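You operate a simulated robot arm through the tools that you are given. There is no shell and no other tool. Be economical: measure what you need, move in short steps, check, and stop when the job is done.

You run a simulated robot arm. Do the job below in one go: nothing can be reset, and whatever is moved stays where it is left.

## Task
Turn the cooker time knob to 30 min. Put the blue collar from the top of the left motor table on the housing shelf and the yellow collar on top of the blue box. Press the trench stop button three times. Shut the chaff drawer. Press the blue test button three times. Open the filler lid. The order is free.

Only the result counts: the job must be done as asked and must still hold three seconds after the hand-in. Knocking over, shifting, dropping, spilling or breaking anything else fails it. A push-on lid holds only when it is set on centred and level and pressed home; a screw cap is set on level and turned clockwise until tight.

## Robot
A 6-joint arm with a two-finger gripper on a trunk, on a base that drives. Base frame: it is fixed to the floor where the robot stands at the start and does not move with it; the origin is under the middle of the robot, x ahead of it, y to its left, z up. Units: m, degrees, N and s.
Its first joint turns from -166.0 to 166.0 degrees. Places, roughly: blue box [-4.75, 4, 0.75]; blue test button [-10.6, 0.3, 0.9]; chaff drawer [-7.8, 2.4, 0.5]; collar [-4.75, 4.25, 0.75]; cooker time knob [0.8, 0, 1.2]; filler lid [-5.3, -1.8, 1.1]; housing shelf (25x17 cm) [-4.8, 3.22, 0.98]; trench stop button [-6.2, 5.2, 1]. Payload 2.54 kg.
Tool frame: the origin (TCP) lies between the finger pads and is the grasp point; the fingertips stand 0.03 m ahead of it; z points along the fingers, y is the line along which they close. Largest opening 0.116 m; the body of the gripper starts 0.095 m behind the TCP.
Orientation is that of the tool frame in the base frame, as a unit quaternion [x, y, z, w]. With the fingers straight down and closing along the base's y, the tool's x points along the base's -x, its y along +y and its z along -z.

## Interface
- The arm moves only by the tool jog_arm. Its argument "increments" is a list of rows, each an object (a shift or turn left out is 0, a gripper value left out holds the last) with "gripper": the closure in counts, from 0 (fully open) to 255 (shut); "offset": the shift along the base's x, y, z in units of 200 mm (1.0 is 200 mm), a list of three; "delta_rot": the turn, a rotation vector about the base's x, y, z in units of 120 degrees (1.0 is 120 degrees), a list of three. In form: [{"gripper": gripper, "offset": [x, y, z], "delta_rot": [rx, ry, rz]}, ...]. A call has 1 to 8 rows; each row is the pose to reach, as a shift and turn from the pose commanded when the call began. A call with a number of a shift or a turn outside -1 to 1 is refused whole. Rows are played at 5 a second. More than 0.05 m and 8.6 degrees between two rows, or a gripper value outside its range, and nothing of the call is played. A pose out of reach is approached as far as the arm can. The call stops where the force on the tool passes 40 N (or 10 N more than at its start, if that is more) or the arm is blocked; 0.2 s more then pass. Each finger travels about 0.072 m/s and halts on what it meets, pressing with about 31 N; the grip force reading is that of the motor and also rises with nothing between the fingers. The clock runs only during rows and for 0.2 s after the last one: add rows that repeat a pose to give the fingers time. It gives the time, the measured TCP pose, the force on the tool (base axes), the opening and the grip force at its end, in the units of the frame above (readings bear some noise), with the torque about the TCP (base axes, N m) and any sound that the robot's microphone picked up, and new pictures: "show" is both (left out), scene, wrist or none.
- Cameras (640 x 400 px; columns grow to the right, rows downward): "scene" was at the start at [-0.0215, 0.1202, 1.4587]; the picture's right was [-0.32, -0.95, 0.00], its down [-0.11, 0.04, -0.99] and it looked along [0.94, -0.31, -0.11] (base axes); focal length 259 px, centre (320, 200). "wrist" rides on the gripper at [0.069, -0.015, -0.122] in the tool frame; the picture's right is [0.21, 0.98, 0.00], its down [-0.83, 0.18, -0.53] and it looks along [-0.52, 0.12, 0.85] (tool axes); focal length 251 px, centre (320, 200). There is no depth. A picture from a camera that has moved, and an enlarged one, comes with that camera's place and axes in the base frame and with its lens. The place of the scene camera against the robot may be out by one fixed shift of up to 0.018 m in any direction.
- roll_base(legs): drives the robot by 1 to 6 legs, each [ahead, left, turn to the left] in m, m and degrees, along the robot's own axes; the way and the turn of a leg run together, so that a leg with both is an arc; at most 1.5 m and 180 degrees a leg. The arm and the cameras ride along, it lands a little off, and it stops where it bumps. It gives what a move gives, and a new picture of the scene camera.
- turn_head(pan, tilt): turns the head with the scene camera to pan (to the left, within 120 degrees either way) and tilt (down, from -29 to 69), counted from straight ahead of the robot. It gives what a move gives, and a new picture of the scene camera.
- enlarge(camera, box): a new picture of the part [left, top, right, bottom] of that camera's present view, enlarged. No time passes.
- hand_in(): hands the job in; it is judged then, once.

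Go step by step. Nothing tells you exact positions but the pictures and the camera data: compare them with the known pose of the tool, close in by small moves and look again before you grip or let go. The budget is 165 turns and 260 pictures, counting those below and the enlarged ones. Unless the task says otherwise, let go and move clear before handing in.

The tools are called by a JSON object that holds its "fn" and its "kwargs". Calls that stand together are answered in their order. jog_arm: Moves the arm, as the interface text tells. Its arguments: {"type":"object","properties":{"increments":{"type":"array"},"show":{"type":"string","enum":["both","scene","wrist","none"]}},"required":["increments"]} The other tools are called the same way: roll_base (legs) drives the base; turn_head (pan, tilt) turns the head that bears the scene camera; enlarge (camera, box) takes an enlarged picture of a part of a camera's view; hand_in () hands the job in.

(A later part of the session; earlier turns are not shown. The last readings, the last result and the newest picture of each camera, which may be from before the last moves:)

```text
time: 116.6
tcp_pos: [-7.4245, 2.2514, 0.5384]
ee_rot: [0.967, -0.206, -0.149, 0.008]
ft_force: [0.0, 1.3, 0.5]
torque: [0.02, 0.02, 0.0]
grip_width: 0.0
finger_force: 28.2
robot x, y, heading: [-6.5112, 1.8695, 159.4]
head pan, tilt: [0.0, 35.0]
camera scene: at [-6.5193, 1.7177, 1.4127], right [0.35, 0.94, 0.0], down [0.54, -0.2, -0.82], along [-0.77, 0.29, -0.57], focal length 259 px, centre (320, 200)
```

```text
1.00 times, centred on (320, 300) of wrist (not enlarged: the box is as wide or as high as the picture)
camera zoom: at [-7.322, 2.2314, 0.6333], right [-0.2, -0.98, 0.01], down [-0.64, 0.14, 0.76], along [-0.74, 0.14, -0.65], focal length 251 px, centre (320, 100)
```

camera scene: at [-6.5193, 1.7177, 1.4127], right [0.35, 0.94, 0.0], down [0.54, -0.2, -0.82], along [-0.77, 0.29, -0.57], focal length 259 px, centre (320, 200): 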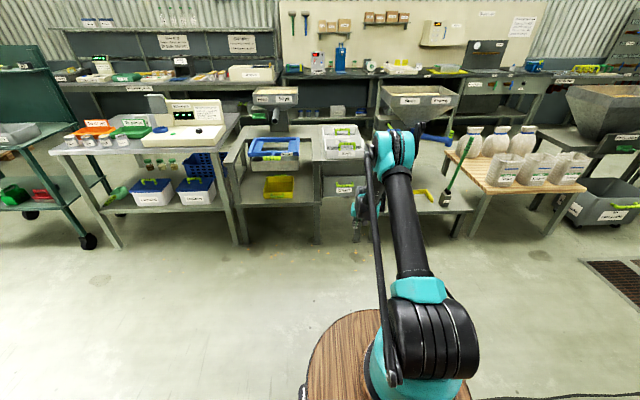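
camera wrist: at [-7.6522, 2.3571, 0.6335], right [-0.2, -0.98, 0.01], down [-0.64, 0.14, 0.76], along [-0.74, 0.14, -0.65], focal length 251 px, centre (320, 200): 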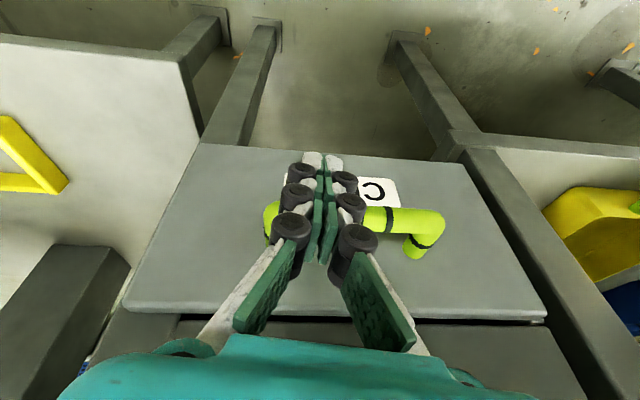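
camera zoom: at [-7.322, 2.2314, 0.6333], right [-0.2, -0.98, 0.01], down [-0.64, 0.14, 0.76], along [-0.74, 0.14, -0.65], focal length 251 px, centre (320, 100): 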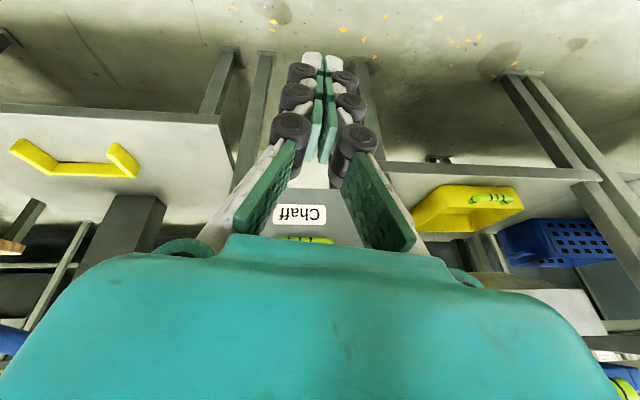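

The drawer is shut flush. Now raise and retract the arm for travel toward the motor-table area.

{"fn": "jog_arm", "kwargs": {"increments": [{"offset": [0, 0, 0.22]}, {"offset": [0, 0, 0.45]}, {"offset": [0.05, -0.02, 0.69]}, {"offset": [0.2, -0.07, 0.85]}, {"offset": [0.4, -0.15, 0.95]}, {"offset": [0.6, -0.22, 1.0]}, {"offset": [0.8, -0.3, 1.0]}, {"offset": [1.0, -0.37, 1.0]}], "show": "none"}}

{"fn": "jog_arm", "kwargs": {"increments": [{"offset": [0.1, -0.04, 0.2], "delta_rot": [-0.02, -0.055, 0]}, {"offset": [0.2, -0.08, 0.4], "delta_rot": [-0.04, -0.11, 0]}, {"offset": [0.3, -0.12, 0.6], "delta_rot": [-0.045, -0.12, 0]}, {"offset": [0.4, -0.16, 0.8], "delta_rot": [-0.045, -0.12, 0]}, {"offset": [0.5, -0.2, 1.0], "delta_rot": [-0.045, -0.12, 0]}, {"offset": [0.6, -0.24, 1.0], "delta_rot": [-0.045, -0.12, 0]}, {"offset": [0.7, -0.28, 1.0], "delta_rot": [-0.045, -0.12, 0]}, {"offset": [0.8, -0.32, 1.0], "delta_rot": [-0.045, -0.12, 0]}], "show": "none"}}

{"fn": "roll_base", "kwargs": {"legs": [[0.4, 0, 0], [0, 0, -70], [1.3, 0, 0]]}}

{"fn": "turn_head", "kwargs": {"pan": -30, "tilt": 25}}

```text
time: 118.4
tcp_pos: [-7.226, 2.1786, 0.7359]
ee_rot: [0.967, -0.206, -0.148, 0.008]
ft_force: [-0.8, -0.5, 0.3]
torque: [-0.02, -0.01, -0.03]
grip_width: 0.0
finger_force: 28.4
robot x, y, heading: [-6.5114, 1.867, 159.2]
head pan, tilt: [0.0, 35.0]
```

```text
time: 120.2
tcp_pos: [-7.065, 2.113, 0.9376]
ee_rot: [0.977, -0.212, -0.016, 0.027]
ft_force: [-0.4, -1.1, -1.1]
torque: [-0.01, -0.04, -0.02]
grip_width: 0.0
finger_force: 28.9
robot x, y, heading: [-6.5082, 1.8695, 159.5]
head pan, tilt: [0.0, 35.0]
```

```text
time: 132.0
tcp_pos: [-6.8869, 3.9434, 0.9385]
ee_rot: [-0.692, 0.721, 0.029, -0.012]
ft_force: [0.3, -0.3, -0.5]
torque: [0.0, 0.01, 0.0]
grip_width: 0.0002
finger_force: 28.4
robot x, y, heading: [-6.8999, 3.3322, 91.5]
head pan, tilt: [0.0, 35.0]
camera scene: at [-7.0395, 3.3001, 1.4127], right [1.0, 0.03, 0.0], down [0.02, -0.57, -0.82], along [-0.02, 0.82, -0.57], focal length 259 px, centre (320, 200)
```

scene: 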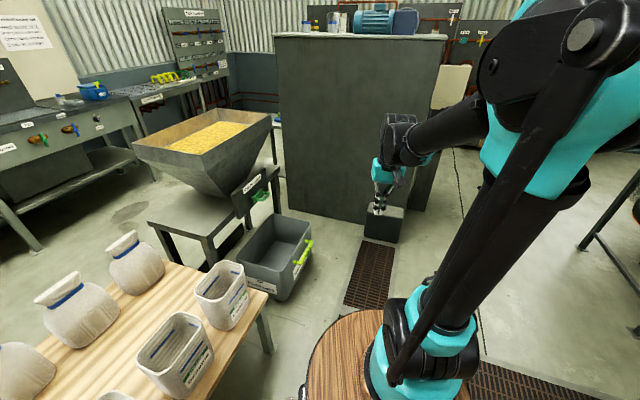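

```text
time: 132.9
tcp_pos: [-6.8858, 3.944, 0.9382]
ee_rot: [-0.692, 0.721, 0.028, -0.013]
ft_force: [0.0, 0.3, 0.6]
torque: [-0.02, 0.02, 0.04]
grip_width: 0.0
finger_force: 28.2
robot x, y, heading: [-6.8992, 3.3365, 91.4]
head pan, tilt: [-30.0, 25.0]
camera scene: at [-6.9933, 3.2931, 1.4284], right [0.88, -0.48, 0.0], down [-0.2, -0.37, -0.91], along [0.43, 0.8, -0.42], focal length 259 px, centre (320, 200)
```

scene: 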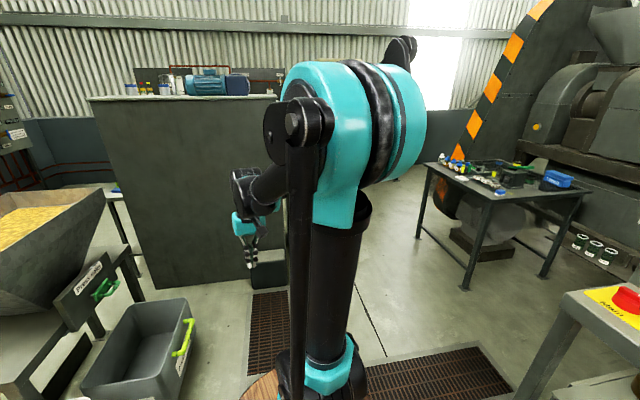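

The motor table's front-left corner is about (-5.32, 4.09) and there's a corridor between it and the trench/desk. I'll manoeuvre to face the table end along the corridor.

{"fn": "roll_base", "kwargs": {"legs": [[0, 0, -60], [0.7, 0.5, 0], [0, 0, -49]]}}

{"fn": "turn_head", "kwargs": {"pan": 0, "tilt": 35}}

{"fn": "turn_head", "kwargs": {"pan": 60, "tilt": 25}}

```text
time: 142.3
tcp_pos: [-5.9947, 3.927, 0.9377]
ee_rot: [0.181, 0.983, 0.027, 0.016]
ft_force: [-0.2, -1.2, -0.1]
torque: [-0.01, -0.02, -0.01]
grip_width: 0.0002
finger_force: 28.4
robot x, y, heading: [-6.5642, 4.1294, -16.8]
head pan, tilt: [-30.0, 25.0]
camera scene: at [-6.565, 4.2422, 1.4284], right [-0.73, -0.68, 0.0], down [-0.29, 0.31, -0.91], along [0.62, -0.66, -0.42], focal length 259 px, centre (320, 200)
```

scene: 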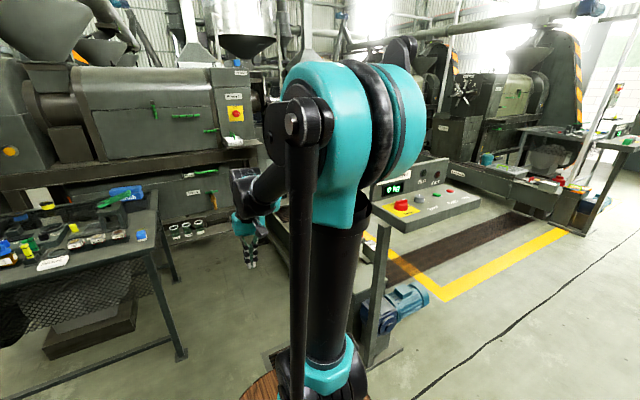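

```text
time: 143.3
tcp_pos: [-5.996, 3.9257, 0.937]
ee_rot: [0.18, 0.983, 0.027, 0.015]
ft_force: [-0.4, -1.1, 0.2]
torque: [-0.01, 0.01, 0.0]
grip_width: 0.0
finger_force: 28.2
robot x, y, heading: [-6.5706, 4.1344, -16.8]
head pan, tilt: [0.0, 35.0]
camera scene: at [-6.5438, 4.2838, 1.4127], right [-0.29, -0.96, 0.0], down [-0.55, 0.17, -0.82], along [0.78, -0.24, -0.57], focal length 259 px, centre (320, 200)
```

scene: 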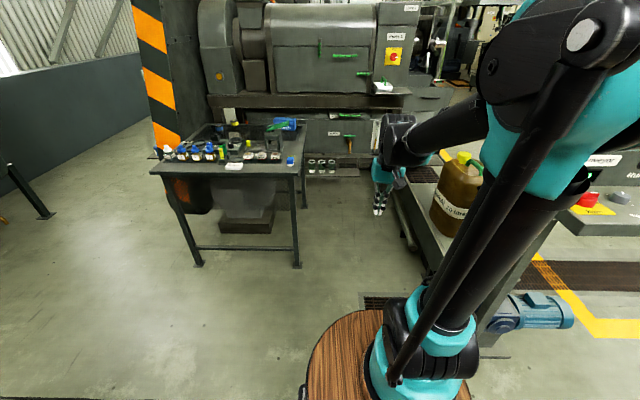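

```text
time: 144.6
tcp_pos: [-5.9959, 3.9271, 0.9378]
ee_rot: [0.18, 0.983, 0.027, 0.016]
ft_force: [0.1, -0.2, -0.6]
torque: [0.01, -0.03, 0.01]
grip_width: 0.0
finger_force: 28.0
robot x, y, heading: [-6.5665, 4.1321, -17.0]
head pan, tilt: [60.0, 25.0]
camera scene: at [-6.5609, 4.3724, 1.4284], right [0.68, -0.73, 0.0], down [-0.31, -0.29, -0.91], along [0.66, 0.62, -0.42], focal length 259 px, centre (320, 200)
```

scene: 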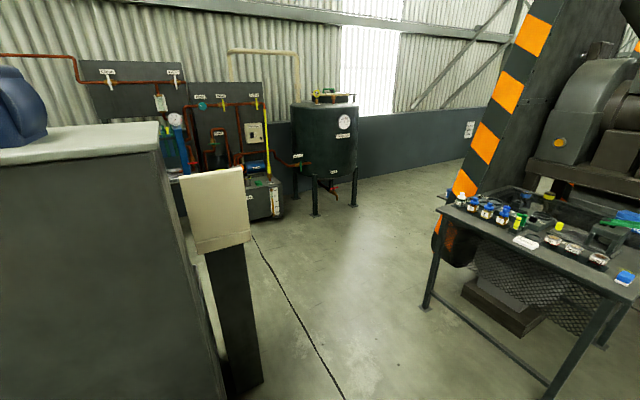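

I see the table, and the housing shelf projects near (390,90) beside the press. Zooming into both.

{"fn": "turn_head", "kwargs": {"pan": 0, "tilt": 25}}

{"fn": "enlarge", "kwargs": {"camera": "scene", "box": [320, 80, 480, 200]}}

{"fn": "enlarge", "kwargs": {"camera": "scene", "box": [140, 140, 320, 250]}}

{"fn": "enlarge", "kwargs": {"camera": "scene", "box": [540, 180, 640, 280]}}

```text
time: 145.9
tcp_pos: [-5.9946, 3.9266, 0.9388]
ee_rot: [0.18, 0.983, 0.027, 0.016]
ft_force: [0.1, -0.2, -0.5]
torque: [-0.01, -0.02, -0.02]
grip_width: 0.0
finger_force: 28.8
robot x, y, heading: [-6.5635, 4.1322, -16.6]
head pan, tilt: [0.0, 25.0]
camera scene: at [-6.5399, 4.2828, 1.4284], right [-0.29, -0.96, 0.0], down [-0.4, 0.12, -0.91], along [0.87, -0.26, -0.42], focal length 259 px, centre (320, 200)
```

scene: 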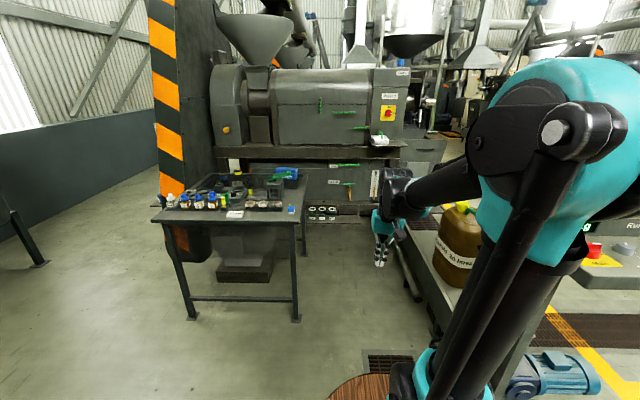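

```text
3.33 times, centred on (400, 140) of scene
camera zoom: at [-6.5399, 4.2828, 1.4284], right [-0.29, -0.96, 0.0], down [-0.4, 0.12, -0.91], along [0.87, -0.26, -0.42], focal length 863 px, centre (53, 400)
```

zoom: 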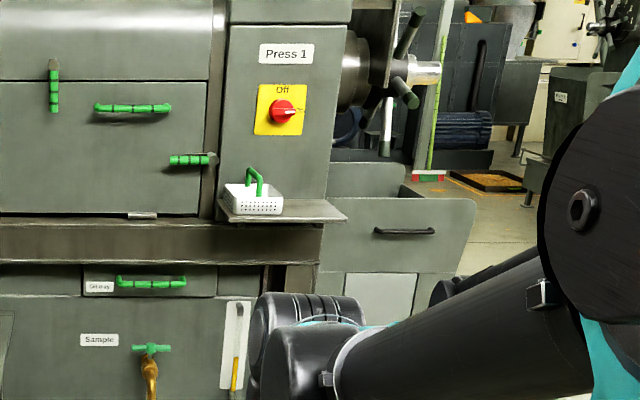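

```text
3.56 times, centred on (230, 195) of scene
camera zoom: at [-6.5399, 4.2828, 1.4284], right [-0.29, -0.96, 0.0], down [-0.4, 0.12, -0.91], along [0.87, -0.26, -0.42], focal length 921 px, centre (640, 218)
```

zoom: 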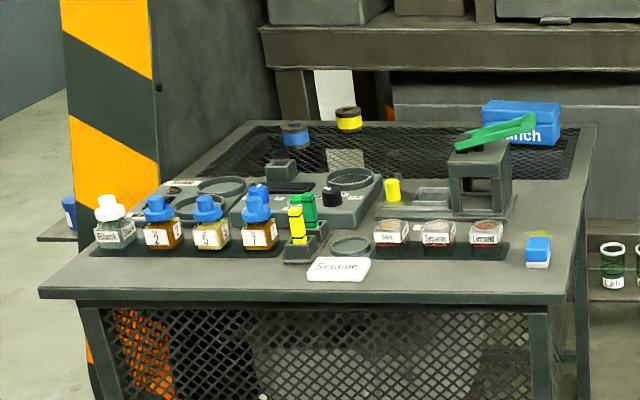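

```text
4.00 times, centred on (590, 230) of scene
camera zoom: at [-6.5399, 4.2828, 1.4284], right [-0.29, -0.96, 0.0], down [-0.4, 0.12, -0.91], along [0.87, -0.26, -0.42], focal length 1036 px, centre (-760, 80)
```

zoom: 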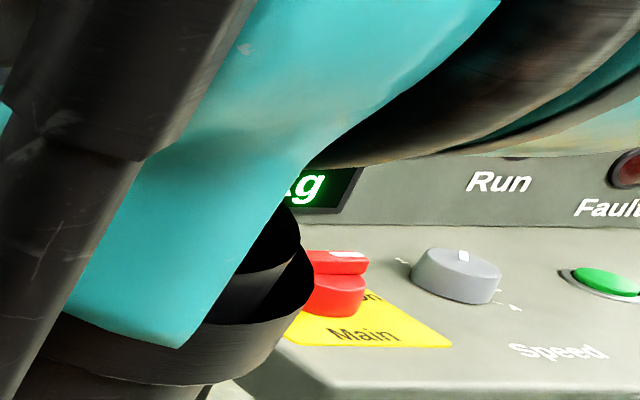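

The collars sit at the far part of the table, beyond fragile bottles; the shelf under "Press 1" already holds a white basket on its left half. I'll raise the tool and stand squarely in front of the table.

{"fn": "jog_arm", "kwargs": {"increments": [{"offset": [0, 0, 0.23], "gripper": 100}, {"offset": [0, 0, 0.46]}, {"offset": [0, 0, 0.7]}, {"offset": [0, 0, 0.9]}, {"offset": [0, 0, 1.0]}], "show": "none"}}

{"fn": "roll_base", "kwargs": {"legs": [[0, 0.65, 0], [0.45, 0, -1.5]]}}

{"fn": "turn_head", "kwargs": {"pan": 0, "tilt": 40}}

```text
time: 147.1
tcp_pos: [-5.9955, 3.927, 1.1388]
ee_rot: [0.179, 0.983, 0.027, 0.016]
ft_force: [-1.2, 0.5, 0.0]
torque: [-0.01, 0.01, 0.02]
grip_width: 0.0704
finger_force: 0.0
robot x, y, heading: [-6.5661, 4.1328, -16.6]
head pan, tilt: [0.0, 25.0]
```

```text
time: 149.7
tcp_pos: [-5.8572, 4.3224, 1.139]
ee_rot: [0.13, 0.991, 0.028, 0.014]
ft_force: [0.6, 0.7, -0.2]
torque: [0.02, 0.02, 0.0]
grip_width: 0.0704
finger_force: 0.0
robot x, y, heading: [-6.446, 4.465, -11.2]
head pan, tilt: [0.0, 25.0]
stopped in leg 1: the robot was blocked; the commanded pose is now the measured one
camera scene: at [-6.4339, 4.6213, 1.4284], right [-0.19, -0.98, 0.0], down [-0.41, 0.08, -0.91], along [0.89, -0.18, -0.42], focal length 259 px, centre (320, 200)
```

scene: 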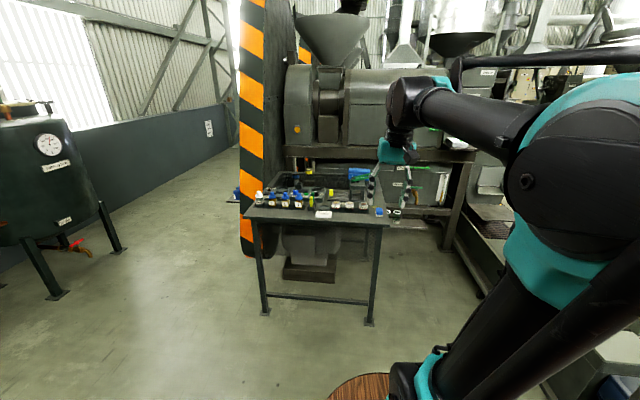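

```text
time: 150.5
tcp_pos: [-5.8574, 4.3218, 1.1379]
ee_rot: [0.131, 0.991, 0.028, 0.015]
ft_force: [1.1, 0.0, 0.0]
torque: [0.01, 0.0, -0.04]
grip_width: 0.0706
finger_force: 0.1
robot x, y, heading: [-6.4447, 4.4652, -11.2]
head pan, tilt: [0.0, 40.0]
camera scene: at [-6.4409, 4.6227, 1.4052], right [-0.19, -0.98, 0.0], down [-0.63, 0.12, -0.77], along [0.75, -0.15, -0.64], focal length 259 px, centre (320, 200)
```

scene: 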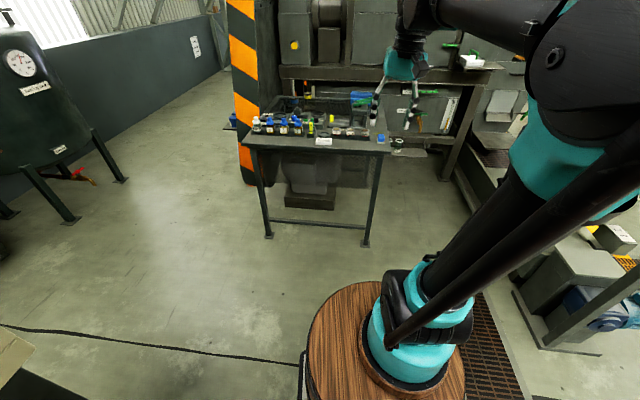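

Blocked by the grey cabinet behind-left. I'll move ahead first, then left.

{"fn": "roll_base", "kwargs": {"legs": [[0.15, -0.03, 0], [0.35, 0.1, -7], [0, 0.25, 0]]}}

```text
time: 155.2
tcp_pos: [-5.2928, 4.4358, 1.1397]
ee_rot: [0.192, 0.981, 0.027, 0.016]
ft_force: [-0.9, 0.8, 0.2]
torque: [0.01, 0.0, 0.0]
grip_width: 0.0703
finger_force: 0.0
robot x, y, heading: [-5.8595, 4.657, -18.1]
head pan, tilt: [0.0, 40.0]
camera scene: at [-5.8347, 4.8083, 1.4051], right [-0.31, -0.95, 0.0], down [-0.61, 0.2, -0.77], along [0.73, -0.24, -0.64], focal length 259 px, centre (320, 200)
```

scene: 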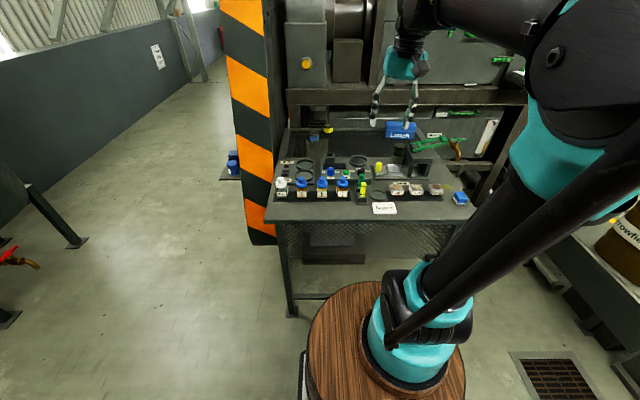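

In place in front of the table. Zooming on the table top.

{"fn": "enlarge", "kwargs": {"camera": "scene", "box": [260, 100, 480, 230]}}

{"fn": "enlarge", "kwargs": {"camera": "scene", "box": [285, 110, 365, 160]}}

```text
2.91 times, centred on (370, 165) of scene
camera zoom: at [-5.8347, 4.8083, 1.4051], right [-0.31, -0.95, 0.0], down [-0.61, 0.2, -0.77], along [0.73, -0.24, -0.64], focal length 753 px, centre (174, 302)
```

zoom: 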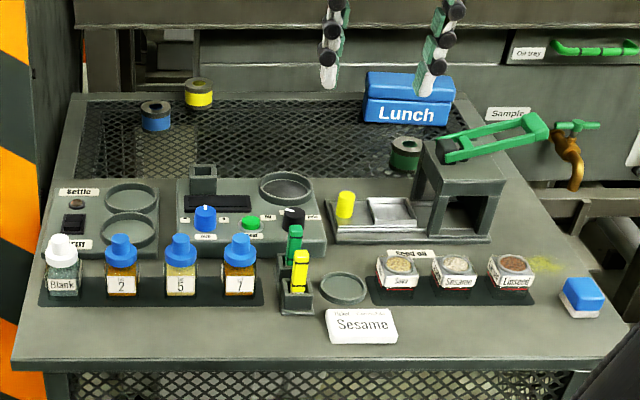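

```text
8.00 times, centred on (325, 135) of scene
camera zoom: at [-5.8347, 4.8083, 1.4051], right [-0.31, -0.95, 0.0], down [-0.61, 0.2, -0.77], along [0.73, -0.24, -0.64], focal length 2071 px, centre (280, 720)
```

zoom: 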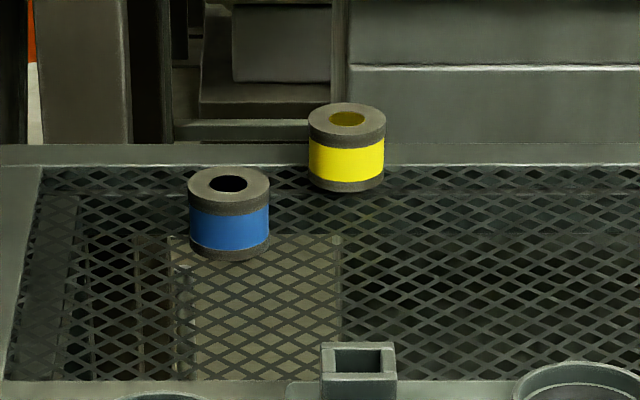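

Two collars: blue near (-4.64, 4.45), yellow slightly beyond. Moving the open gripper above them for a wrist view.

{"fn": "jog_arm", "kwargs": {"increments": [{"offset": [0.22, 0, 0], "gripper": 60}, {"offset": [0.44, 0.01, 0]}, {"offset": [0.66, 0.02, 0]}, {"offset": [0.88, 0.02, 0]}, {"offset": [1.0, 0.03, 0]}], "show": "none"}}

{"fn": "jog_arm", "kwargs": {"increments": [{"offset": [0.22, 0, 0]}, {"offset": [0.44, 0, 0]}, {"offset": [0.66, 0.01, 0]}, {"offset": [0.88, 0.02, -0.1]}, {"offset": [1.0, 0.03, -0.2]}, {"offset": [1.0, 0.03, -0.3]}]}}

```text
time: 156.4
tcp_pos: [-5.0918, 4.4409, 1.141]
ee_rot: [0.192, 0.981, 0.027, 0.016]
ft_force: [-0.1, -0.6, 0.3]
torque: [0.0, -0.03, 0.0]
grip_width: 0.0888
finger_force: 0.2
robot x, y, heading: [-5.8623, 4.6527, -18.0]
head pan, tilt: [0.0, 40.0]
```

```text
time: 157.8
tcp_pos: [-4.8921, 4.4484, 1.0799]
ee_rot: [0.192, 0.981, 0.027, 0.016]
ft_force: [0.5, -0.7, 0.1]
torque: [-0.03, -0.04, 0.02]
grip_width: 0.0889
finger_force: 0.0
robot x, y, heading: [-5.8575, 4.6545, -18.1]
head pan, tilt: [0.0, 40.0]
camera scene: at [-5.8348, 4.8084, 1.4051], right [-0.31, -0.95, 0.0], down [-0.61, 0.2, -0.77], along [0.73, -0.24, -0.64], focal length 259 px, centre (320, 200)
camera wrist: at [-4.966, 4.4532, 1.1985], right [0.17, 0.98, 0.05], down [0.81, -0.17, 0.56], along [0.56, -0.05, -0.83], focal length 251 px, centre (320, 200)
```

scene: 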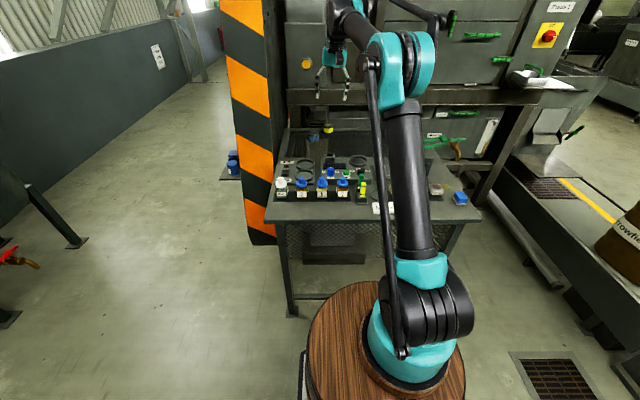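
wrist: 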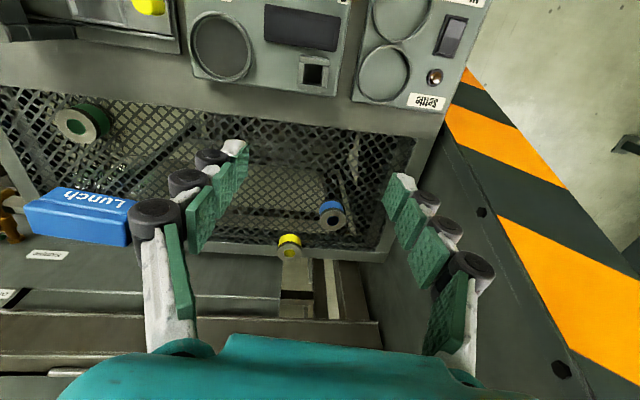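

Triangulated: blue collar ≈ (-4.635, 4.446), yellow ≈ (-4.545, 4.33), centres z≈0.77. I'll level the tool and move over the blue one.

{"fn": "jog_arm", "kwargs": {"increments": [{"offset": [0.2, 0, 0], "delta_rot": [-0.01, 0.01, 0]}, {"offset": [0.4, 0, -0.1], "delta_rot": [-0.022, 0.02, 0]}, {"offset": [0.6, 0, -0.15], "delta_rot": [-0.022, 0.02, 0]}, {"offset": [0.8, 0, -0.2], "delta_rot": [-0.022, 0.02, 0]}, {"offset": [1.0, 0, -0.3], "delta_rot": [-0.022, 0.02, 0]}, {"offset": [1.0, 0, -0.5], "delta_rot": [-0.022, 0.02, 0]}], "show": "wrist"}}

```text
time: 159.2
tcp_pos: [-4.7898, 4.4562, 0.9849]
ee_rot: [0.192, 0.981, 0.0, 0.0]
ft_force: [0.4, -0.4, -0.2]
torque: [0.02, 0.07, 0.02]
grip_width: 0.0887
finger_force: 0.0
out of reach, approached as far as the arm can: row 2, 3, 4, 5, 6
robot x, y, heading: [-5.8603, 4.6542, -18.1]
head pan, tilt: [0.0, 40.0]
camera wrist: at [-4.8578, 4.4665, 1.107], right [0.17, 0.99, 0.0], down [0.83, -0.14, 0.53], along [0.53, -0.09, -0.85], focal length 251 px, centre (320, 200)
```

wrist: 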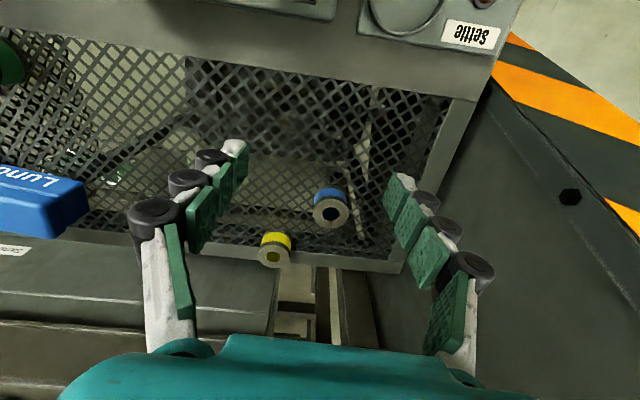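

The arm is at its reach limit. There's about 0.25 m clearance to the table legs, so I'll drive 0.16 m ahead and look again.

{"fn": "roll_base", "kwargs": {"legs": [[0.16, 0, 0]]}}

{"fn": "enlarge", "kwargs": {"camera": "wrist", "box": [160, 120, 480, 320]}}

```text
time: 160.7
tcp_pos: [-4.6384, 4.4064, 0.9868]
ee_rot: [0.192, 0.981, 0.0, 0.0]
ft_force: [-0.1, -0.2, -0.7]
torque: [-0.02, -0.01, 0.01]
grip_width: 0.0888
finger_force: 0.1
robot x, y, heading: [-5.7054, 4.6053, -18.6]
head pan, tilt: [0.0, 40.0]
camera scene: at [-5.6835, 4.7585, 1.4051], right [-0.31, -0.95, 0.0], down [-0.61, 0.2, -0.77], along [0.73, -0.24, -0.64], focal length 259 px, centre (320, 200)
```

scene: 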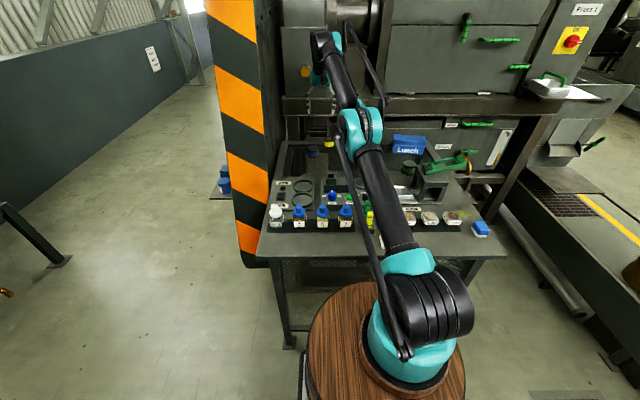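

```text
2.00 times, centred on (320, 220) of wrist
camera zoom: at [-4.7071, 4.4174, 1.108], right [0.17, 0.99, 0.0], down [0.83, -0.14, 0.53], along [0.53, -0.09, -0.85], focal length 503 px, centre (320, 160)
```

zoom: 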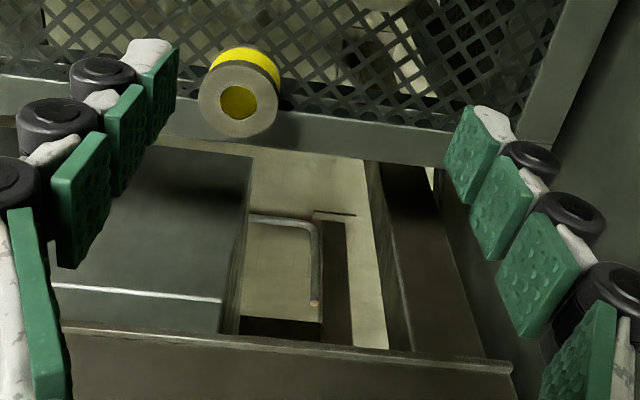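

Triangulated tops: blue (-4.659, 4.451, 0.82), yellow (-4.582, 4.344, 0.82). Moving above blue and lowering partway.

{"fn": "jog_arm", "kwargs": {"increments": [{"offset": [-0.1, 0.22, 0]}, {"offset": [-0.105, 0.225, -0.2]}, {"offset": [-0.105, 0.225, -0.4]}, {"offset": [-0.105, 0.225, -0.45]}]}}

```text
time: 161.7
tcp_pos: [-4.6605, 4.4508, 0.8945]
ee_rot: [0.192, 0.981, 0.0, -0.001]
ft_force: [-0.9, 0.0, -0.4]
torque: [0.02, 0.0, 0.01]
grip_width: 0.0888
finger_force: 0.1
robot x, y, heading: [-5.7092, 4.6093, -18.1]
head pan, tilt: [0.0, 40.0]
camera scene: at [-5.6837, 4.7585, 1.4051], right [-0.31, -0.95, 0.0], down [-0.61, 0.2, -0.77], along [0.73, -0.24, -0.64], focal length 259 px, centre (320, 200)
camera wrist: at [-4.7285, 4.4617, 1.0171], right [0.17, 0.99, 0.0], down [0.83, -0.14, 0.53], along [0.53, -0.09, -0.85], focal length 251 px, centre (320, 200)
```

scene: 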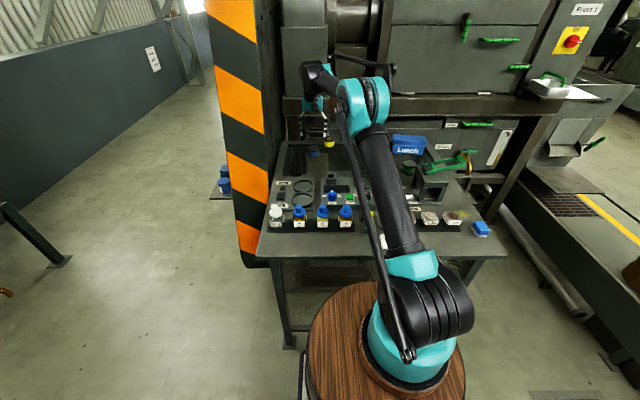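
wrist: 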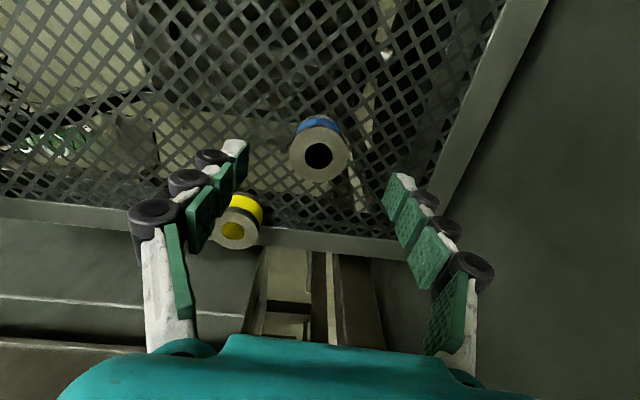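

Well centred. Lowering to the grasp height and closing.

{"fn": "jog_arm", "kwargs": {"increments": [{"offset": [0.02, -0.005, -0.15]}, {"offset": [0.025, -0.005, -0.3]}, {"offset": [0.025, -0.005, -0.38]}, {"offset": [0.025, -0.005, -0.38], "gripper": 120}, {"offset": [0.025, -0.005, -0.38], "gripper": 180}, {"offset": [0.025, -0.005, -0.38], "gripper": 200}, {"offset": [0.025, -0.005, -0.38], "gripper": 200}, {"offset": [0.025, -0.005, -0.38], "gripper": 200}], "show": "wrist"}}

```text
time: 163.4
tcp_pos: [-4.6554, 4.4491, 0.8193]
ee_rot: [0.192, 0.981, 0.0, -0.001]
ft_force: [0.2, 0.8, 0.5]
torque: [0.05, 0.02, 0.0]
grip_width: 0.0503
finger_force: 31.0
robot x, y, heading: [-5.7103, 4.6088, -18.5]
head pan, tilt: [0.0, 40.0]
camera wrist: at [-4.7236, 4.4607, 0.941], right [0.17, 0.99, 0.0], down [0.83, -0.14, 0.53], along [0.53, -0.09, -0.85], focal length 251 px, centre (320, 200)
```

wrist: 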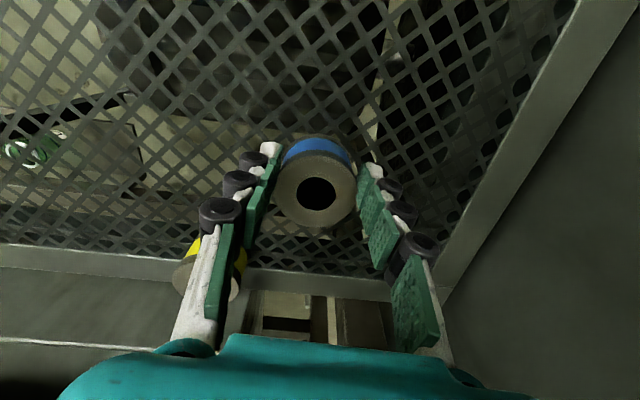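

Good grip on blue (0.050 m). Since I'm here, I'll release it unmoved and do the yellow collar onto the box first, then take blue away.

{"fn": "jog_arm", "kwargs": {"increments": [{"gripper": 120}, {"gripper": 60}, {"gripper": 60}, {"offset": [0, 0, 0.2]}, {"offset": [0, 0, 0.42]}], "show": "none"}}

{"fn": "roll_base", "kwargs": {"legs": [[0.06, 0, 0]]}}

{"fn": "enlarge", "kwargs": {"camera": "wrist", "box": [0, 0, 640, 400]}}

```text
time: 164.7
tcp_pos: [-4.6556, 4.4524, 0.904]
ee_rot: [0.192, 0.981, 0.001, -0.001]
ft_force: [0.1, 1.1, 0.0]
torque: [0.02, 0.01, -0.01]
grip_width: 0.0888
finger_force: 0.0
robot x, y, heading: [-5.7097, 4.6074, -18.2]
head pan, tilt: [0.0, 40.0]
```

```text
time: 165.8
tcp_pos: [-4.6018, 4.4344, 0.9025]
ee_rot: [0.193, 0.981, 0.0, 0.0]
ft_force: [0.1, -0.1, -0.3]
torque: [0.03, -0.01, -0.04]
grip_width: 0.0885
finger_force: 0.2
robot x, y, heading: [-5.6532, 4.5885, -18.3]
head pan, tilt: [0.0, 40.0]
stopped in leg 1: the robot was blocked; the commanded pose is now the measured one
camera scene: at [-5.629, 4.7405, 1.4051], right [-0.31, -0.95, 0.0], down [-0.61, 0.2, -0.77], along [0.73, -0.24, -0.64], focal length 259 px, centre (320, 200)
```

scene: 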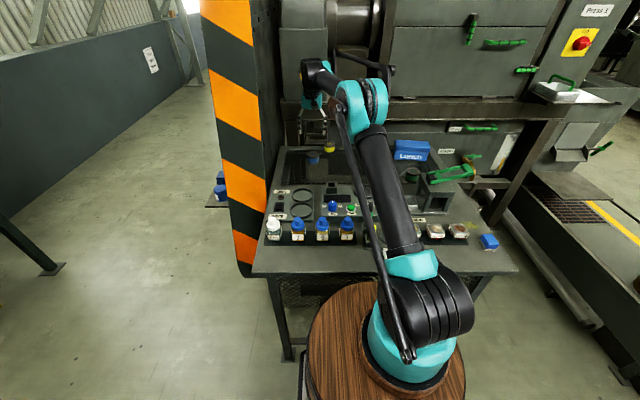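

```text
1.00 times, centred on (320, 200) of wrist (not enlarged: the box is as wide or as high as the picture)
camera zoom: at [-4.67, 4.4446, 1.0256], right [0.17, 0.99, 0.0], down [0.83, -0.14, 0.53], along [0.53, -0.09, -0.85], focal length 251 px, centre (320, 200)
```

zoom: 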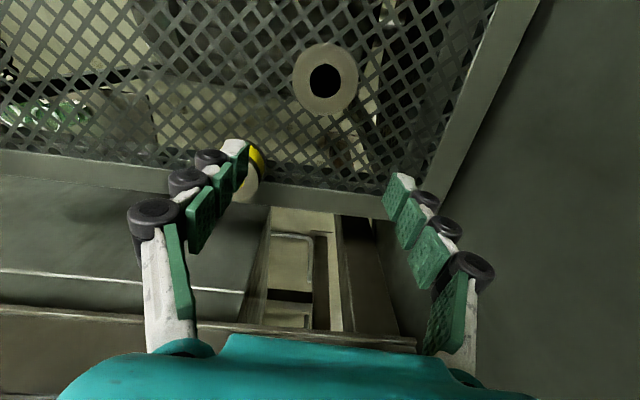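

The base touched the table leg lightly; nothing moved. Now shift to above the yellow collar.

{"fn": "jog_arm", "kwargs": {"increments": [{"offset": [0.05, -0.22, 0]}, {"offset": [0.1, -0.44, 0]}, {"offset": [0.1, -0.45, 0]}], "show": "wrist"}}

```text
time: 166.6
tcp_pos: [-4.5812, 4.3426, 0.904]
ee_rot: [0.192, 0.981, 0.0, 0.0]
ft_force: [0.0, 0.0, 0.6]
torque: [-0.02, 0.02, 0.0]
grip_width: 0.0883
finger_force: 0.0
robot x, y, heading: [-5.6538, 4.5899, -18.3]
head pan, tilt: [0.0, 40.0]
camera wrist: at [-4.6496, 4.3535, 1.026], right [0.17, 0.99, 0.0], down [0.83, -0.14, 0.53], along [0.53, -0.09, -0.85], focal length 251 px, centre (320, 200)
```

wrist: 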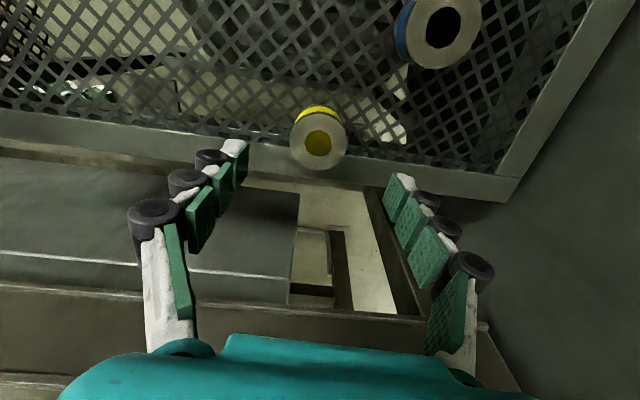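

Centred over yellow; lowering carefully (press beam lies just beyond) and gripping.

{"fn": "jog_arm", "kwargs": {"increments": [{"offset": [0.01, -0.005, -0.12]}, {"offset": [0.015, -0.005, -0.24]}, {"offset": [0.015, -0.005, -0.34]}, {"offset": [0.015, -0.005, -0.42]}, {"offset": [0.015, -0.005, -0.42], "gripper": 130}, {"offset": [0.015, -0.005, -0.42], "gripper": 200}, {"offset": [0.015, -0.005, -0.42], "gripper": 200}, {"offset": [0.015, -0.005, -0.42], "gripper": 200}], "show": "wrist"}}

```text
time: 168.4
tcp_pos: [-4.5786, 4.3416, 0.8193]
ee_rot: [0.192, 0.981, 0.0, 0.0]
ft_force: [0.3, 0.1, -0.1]
torque: [0.07, -0.06, 0.02]
grip_width: 0.0502
finger_force: 30.9
robot x, y, heading: [-5.6511, 4.5837, -18.4]
head pan, tilt: [0.0, 40.0]
camera wrist: at [-4.6466, 4.3524, 0.9419], right [0.17, 0.99, 0.0], down [0.83, -0.14, 0.53], along [0.53, -0.09, -0.85], focal length 251 px, centre (320, 200)
```

wrist: 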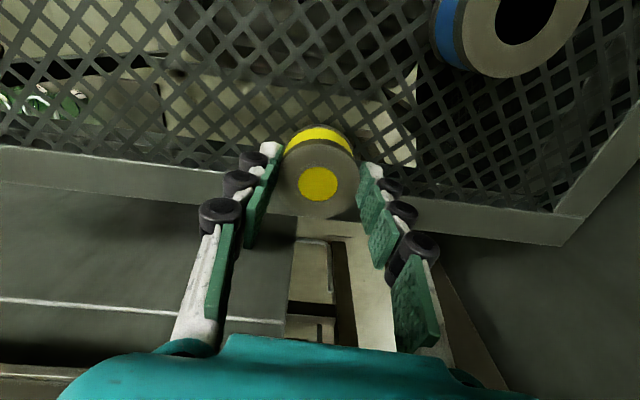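

Yellow gripped (0.050 m). Lifting and moving toward the blue Lunch box, keeping high.

{"fn": "jog_arm", "kwargs": {"increments": [{"offset": [0, 0, 0.23]}, {"offset": [0, 0, 0.46]}, {"offset": [-0.05, 0, 0.69]}, {"offset": [-0.15, -0.1, 0.9]}, {"offset": [-0.25, -0.3, 1.0]}, {"offset": [-0.4, -0.5, 1.0]}, {"offset": [-0.55, -0.68, 1.0]}, {"offset": [-0.7, -0.85, 1.0]}], "show": "none"}}

{"fn": "jog_arm", "kwargs": {"increments": [{"offset": [-0.1, -0.22, 0]}, {"offset": [-0.2, -0.44, 0]}, {"offset": [-0.25, -0.6, 0]}, {"offset": [-0.25, -0.6, 0]}]}}

```text
refused: row 4 steps farther than a row can; nothing moved
```

```text
time: 169.4
tcp_pos: [-4.6298, 4.2215, 0.8202]
ee_rot: [0.192, 0.981, 0.0, -0.001]
ft_force: [0.3, 0.2, -1.1]
torque: [0.0, 0.01, -0.02]
grip_width: 0.0501
finger_force: 31.0
robot x, y, heading: [-5.6545, 4.5922, -18.2]
head pan, tilt: [0.0, 40.0]
camera scene: at [-5.6288, 4.7405, 1.4051], right [-0.31, -0.95, 0.0], down [-0.61, 0.2, -0.77], along [0.73, -0.24, -0.64], focal length 259 px, centre (320, 200)
camera wrist: at [-4.6983, 4.2322, 0.9433], right [0.17, 0.99, 0.0], down [0.83, -0.14, 0.53], along [0.53, -0.09, -0.85], focal length 251 px, centre (320, 200)
```

scene: 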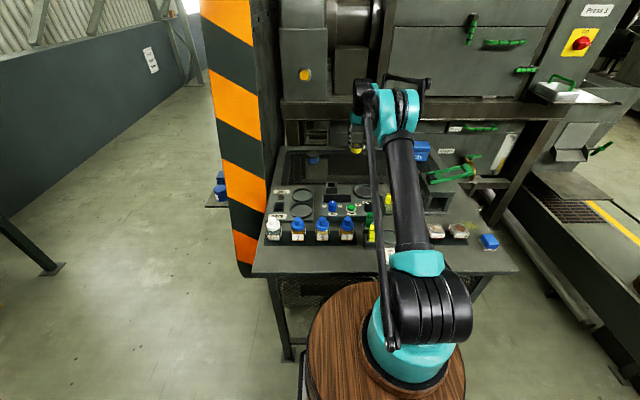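
wrist: 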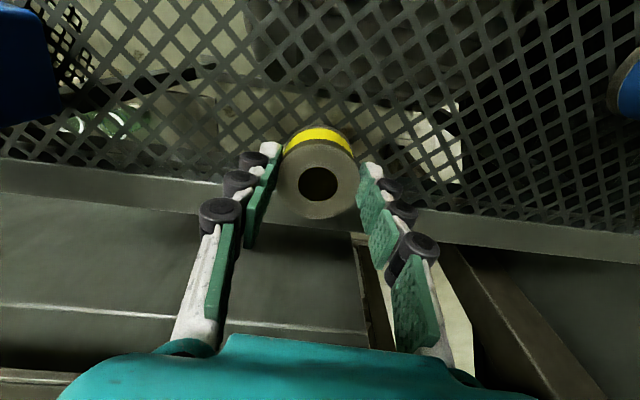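

The first batch was refused, so the second slid the collar along the mesh—harmlessly, nothing was hit. Now lift properly.

{"fn": "jog_arm", "kwargs": {"increments": [{"offset": [0, 0, 0.23]}, {"offset": [0, 0, 0.46]}, {"offset": [0, 0, 0.69]}, {"offset": [-0.05, -0.05, 0.9]}, {"offset": [-0.15, -0.15, 1.0]}, {"offset": [-0.3, -0.3, 1.0]}, {"offset": [-0.45, -0.45, 1.0]}, {"offset": [-0.5, -0.5, 1.0]}]}}

{"fn": "enlarge", "kwargs": {"camera": "scene", "box": [380, 120, 500, 220]}}

```text
time: 171.2
tcp_pos: [-4.7294, 4.1227, 1.0194]
ee_rot: [0.192, 0.981, 0.001, 0.0]
ft_force: [0.0, 0.4, -3.4]
torque: [0.01, 0.03, 0.0]
grip_width: 0.0503
finger_force: 30.8
robot x, y, heading: [-5.6548, 4.589, -18.1]
head pan, tilt: [0.0, 40.0]
camera scene: at [-5.6288, 4.7406, 1.4051], right [-0.31, -0.95, 0.0], down [-0.61, 0.2, -0.77], along [0.73, -0.24, -0.64], focal length 259 px, centre (320, 200)
camera wrist: at [-4.7972, 4.1343, 1.1422], right [0.17, 0.99, 0.0], down [0.83, -0.14, 0.53], along [0.53, -0.09, -0.85], focal length 251 px, centre (320, 200)
```

scene: 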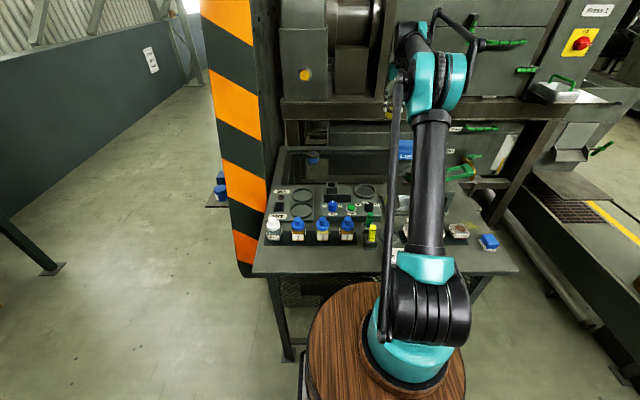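
wrist: 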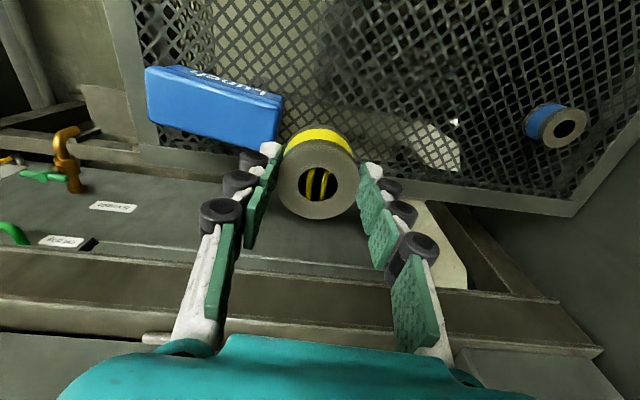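

```text
4.00 times, centred on (440, 170) of scene
camera zoom: at [-5.6288, 4.7406, 1.4051], right [-0.31, -0.95, 0.0], down [-0.61, 0.2, -0.77], along [0.73, -0.24, -0.64], focal length 1036 px, centre (-160, 320)
```

zoom: 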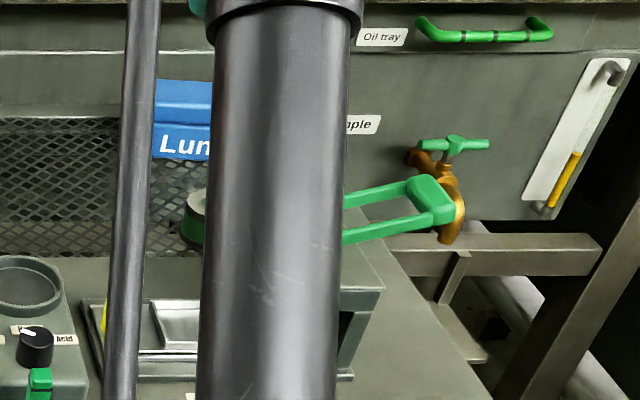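

The box top centre triangulates near (-4.746, 4.0, ~0.85). Moving above it and lowering a little.

{"fn": "jog_arm", "kwargs": {"increments": [{"offset": [-0.02, -0.2, 0]}, {"offset": [-0.05, -0.4, 0]}, {"offset": [-0.08, -0.6, 0]}, {"offset": [-0.08, -0.61, -0.2]}, {"offset": [-0.08, -0.61, -0.3]}, {"offset": [-0.08, -0.61, -0.3]}]}}

```text
time: 172.6
tcp_pos: [-4.7449, 4.0004, 0.9605]
ee_rot: [0.193, 0.981, 0.0, -0.001]
ft_force: [0.7, 0.1, -1.8]
torque: [0.05, 0.01, 0.0]
grip_width: 0.0504
finger_force: 30.6
robot x, y, heading: [-5.6562, 4.5886, -18.5]
head pan, tilt: [0.0, 40.0]
camera scene: at [-5.6289, 4.7404, 1.4051], right [-0.31, -0.95, 0.0], down [-0.61, 0.2, -0.77], along [0.73, -0.24, -0.64], focal length 259 px, centre (320, 200)
camera wrist: at [-4.8135, 4.0112, 1.082], right [0.17, 0.99, 0.0], down [0.83, -0.14, 0.53], along [0.53, -0.09, -0.85], focal length 251 px, centre (320, 200)
```

scene: 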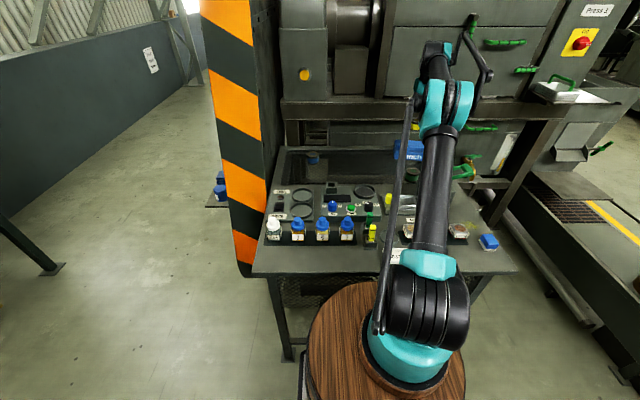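
wrist: 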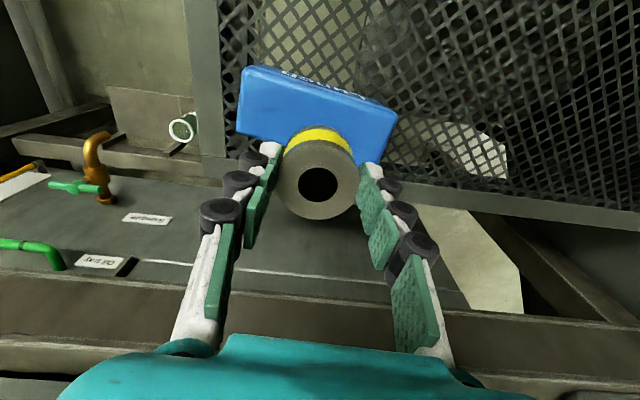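

The collar is over the box top centre within 1 cm. Lowering close to the top.

{"fn": "jog_arm", "kwargs": {"increments": [{"offset": [-0.04, 0, -0.1]}, {"offset": [-0.04, 0, -0.2]}, {"offset": [-0.04, 0, -0.25]}, {"offset": [-0.04, 0, -0.27]}]}}

{"fn": "enlarge", "kwargs": {"camera": "scene", "box": [380, 110, 460, 170]}}

```text
time: 173.6
tcp_pos: [-4.7523, 3.9998, 0.907]
ee_rot: [0.192, 0.981, 0.001, -0.001]
ft_force: [0.4, 0.3, -2.0]
torque: [-0.02, 0.02, 0.0]
grip_width: 0.05
finger_force: 30.8
robot x, y, heading: [-5.6546, 4.5897, -18.1]
head pan, tilt: [0.0, 40.0]
camera scene: at [-5.629, 4.7403, 1.4051], right [-0.31, -0.95, 0.0], down [-0.61, 0.2, -0.77], along [0.73, -0.24, -0.64], focal length 259 px, centre (320, 200)
camera wrist: at [-4.8215, 4.0109, 1.0283], right [0.17, 0.99, 0.0], down [0.83, -0.14, 0.53], along [0.53, -0.09, -0.85], focal length 251 px, centre (320, 200)
```

scene: 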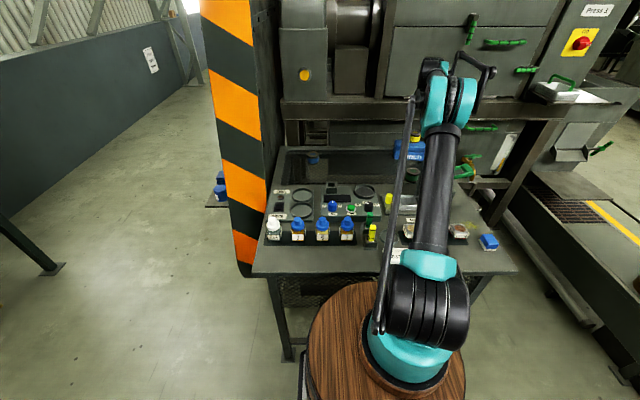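
wrist: 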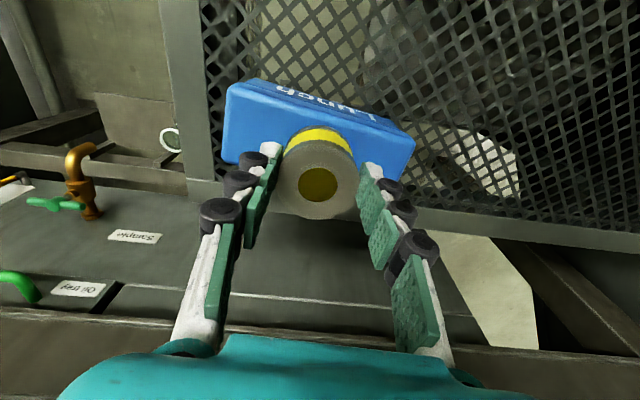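

```text
6.67 times, centred on (420, 140) of scene
camera zoom: at [-5.629, 4.7403, 1.4051], right [-0.31, -0.95, 0.0], down [-0.61, 0.2, -0.77], along [0.73, -0.24, -0.64], focal length 1726 px, centre (-347, 600)
```

zoom: 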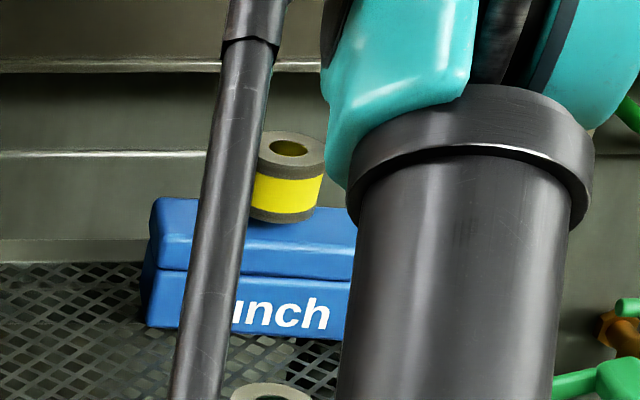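

Collar just above the box; shift 5 mm nearer and lower gently to contact.

{"fn": "jog_arm", "kwargs": {"increments": [{"offset": [-0.025, 0, -0.02]}, {"offset": [-0.025, 0, -0.035]}, {"offset": [-0.025, 0, -0.05]}, {"offset": [-0.025, 0, -0.06]}], "show": "none"}}

{"fn": "enlarge", "kwargs": {"camera": "scene", "box": [380, 110, 460, 170]}}

```text
time: 174.6
tcp_pos: [-4.759, 4.0002, 0.8949]
ee_rot: [0.192, 0.981, 0.0, 0.001]
ft_force: [4.3, -5.2, 19.3]
torque: [-0.29, -0.49, 0.01]
grip_width: 0.0503
finger_force: 30.5
robot x, y, heading: [-5.653, 4.5865, -18.1]
head pan, tilt: [0.0, 40.0]
```

```text
6.67 times, centred on (420, 140) of scene
camera zoom: at [-5.6296, 4.7407, 1.4051], right [-0.31, -0.95, 0.0], down [-0.61, 0.2, -0.77], along [0.73, -0.24, -0.64], focal length 1726 px, centre (-347, 600)
```

zoom: 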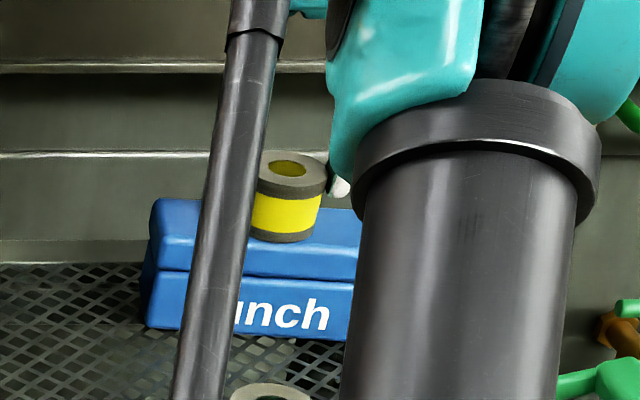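

Contact felt (19 N). The collar is slightly toward the front edge of the lid; I'll lift 4 mm, nudge 1 cm back, and set down.

{"fn": "jog_arm", "kwargs": {"increments": [{"offset": [0, 0, 0.025]}, {"offset": [0.045, -0.015, 0.03]}, {"offset": [0.045, -0.015, 0.015]}, {"offset": [0.045, -0.015, 0.008]}, {"offset": [0.045, -0.015, 0.003]}], "show": "none"}}

{"fn": "enlarge", "kwargs": {"camera": "scene", "box": [380, 110, 460, 170]}}

```text
time: 175.8
tcp_pos: [-4.7489, 3.9968, 0.8944]
ee_rot: [0.193, 0.981, 0.0, 0.0]
ft_force: [0.8, 1.0, 5.6]
torque: [-0.02, -0.08, 0.0]
grip_width: 0.0503
finger_force: 30.7
robot x, y, heading: [-5.6514, 4.5874, -18.3]
head pan, tilt: [0.0, 40.0]
```

```text
6.67 times, centred on (420, 140) of scene
camera zoom: at [-5.6292, 4.7405, 1.4051], right [-0.31, -0.95, 0.0], down [-0.61, 0.2, -0.77], along [0.73, -0.24, -0.64], focal length 1726 px, centre (-347, 600)
```

zoom: 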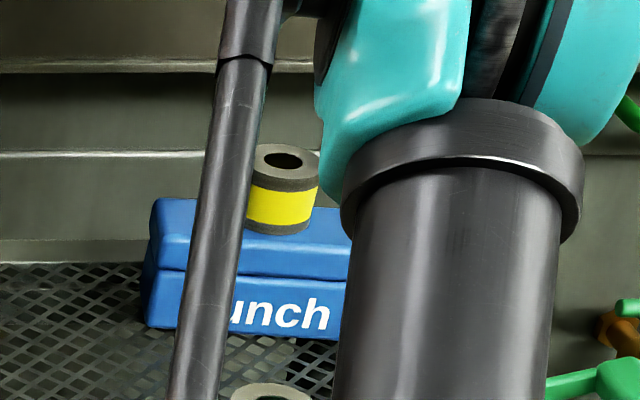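

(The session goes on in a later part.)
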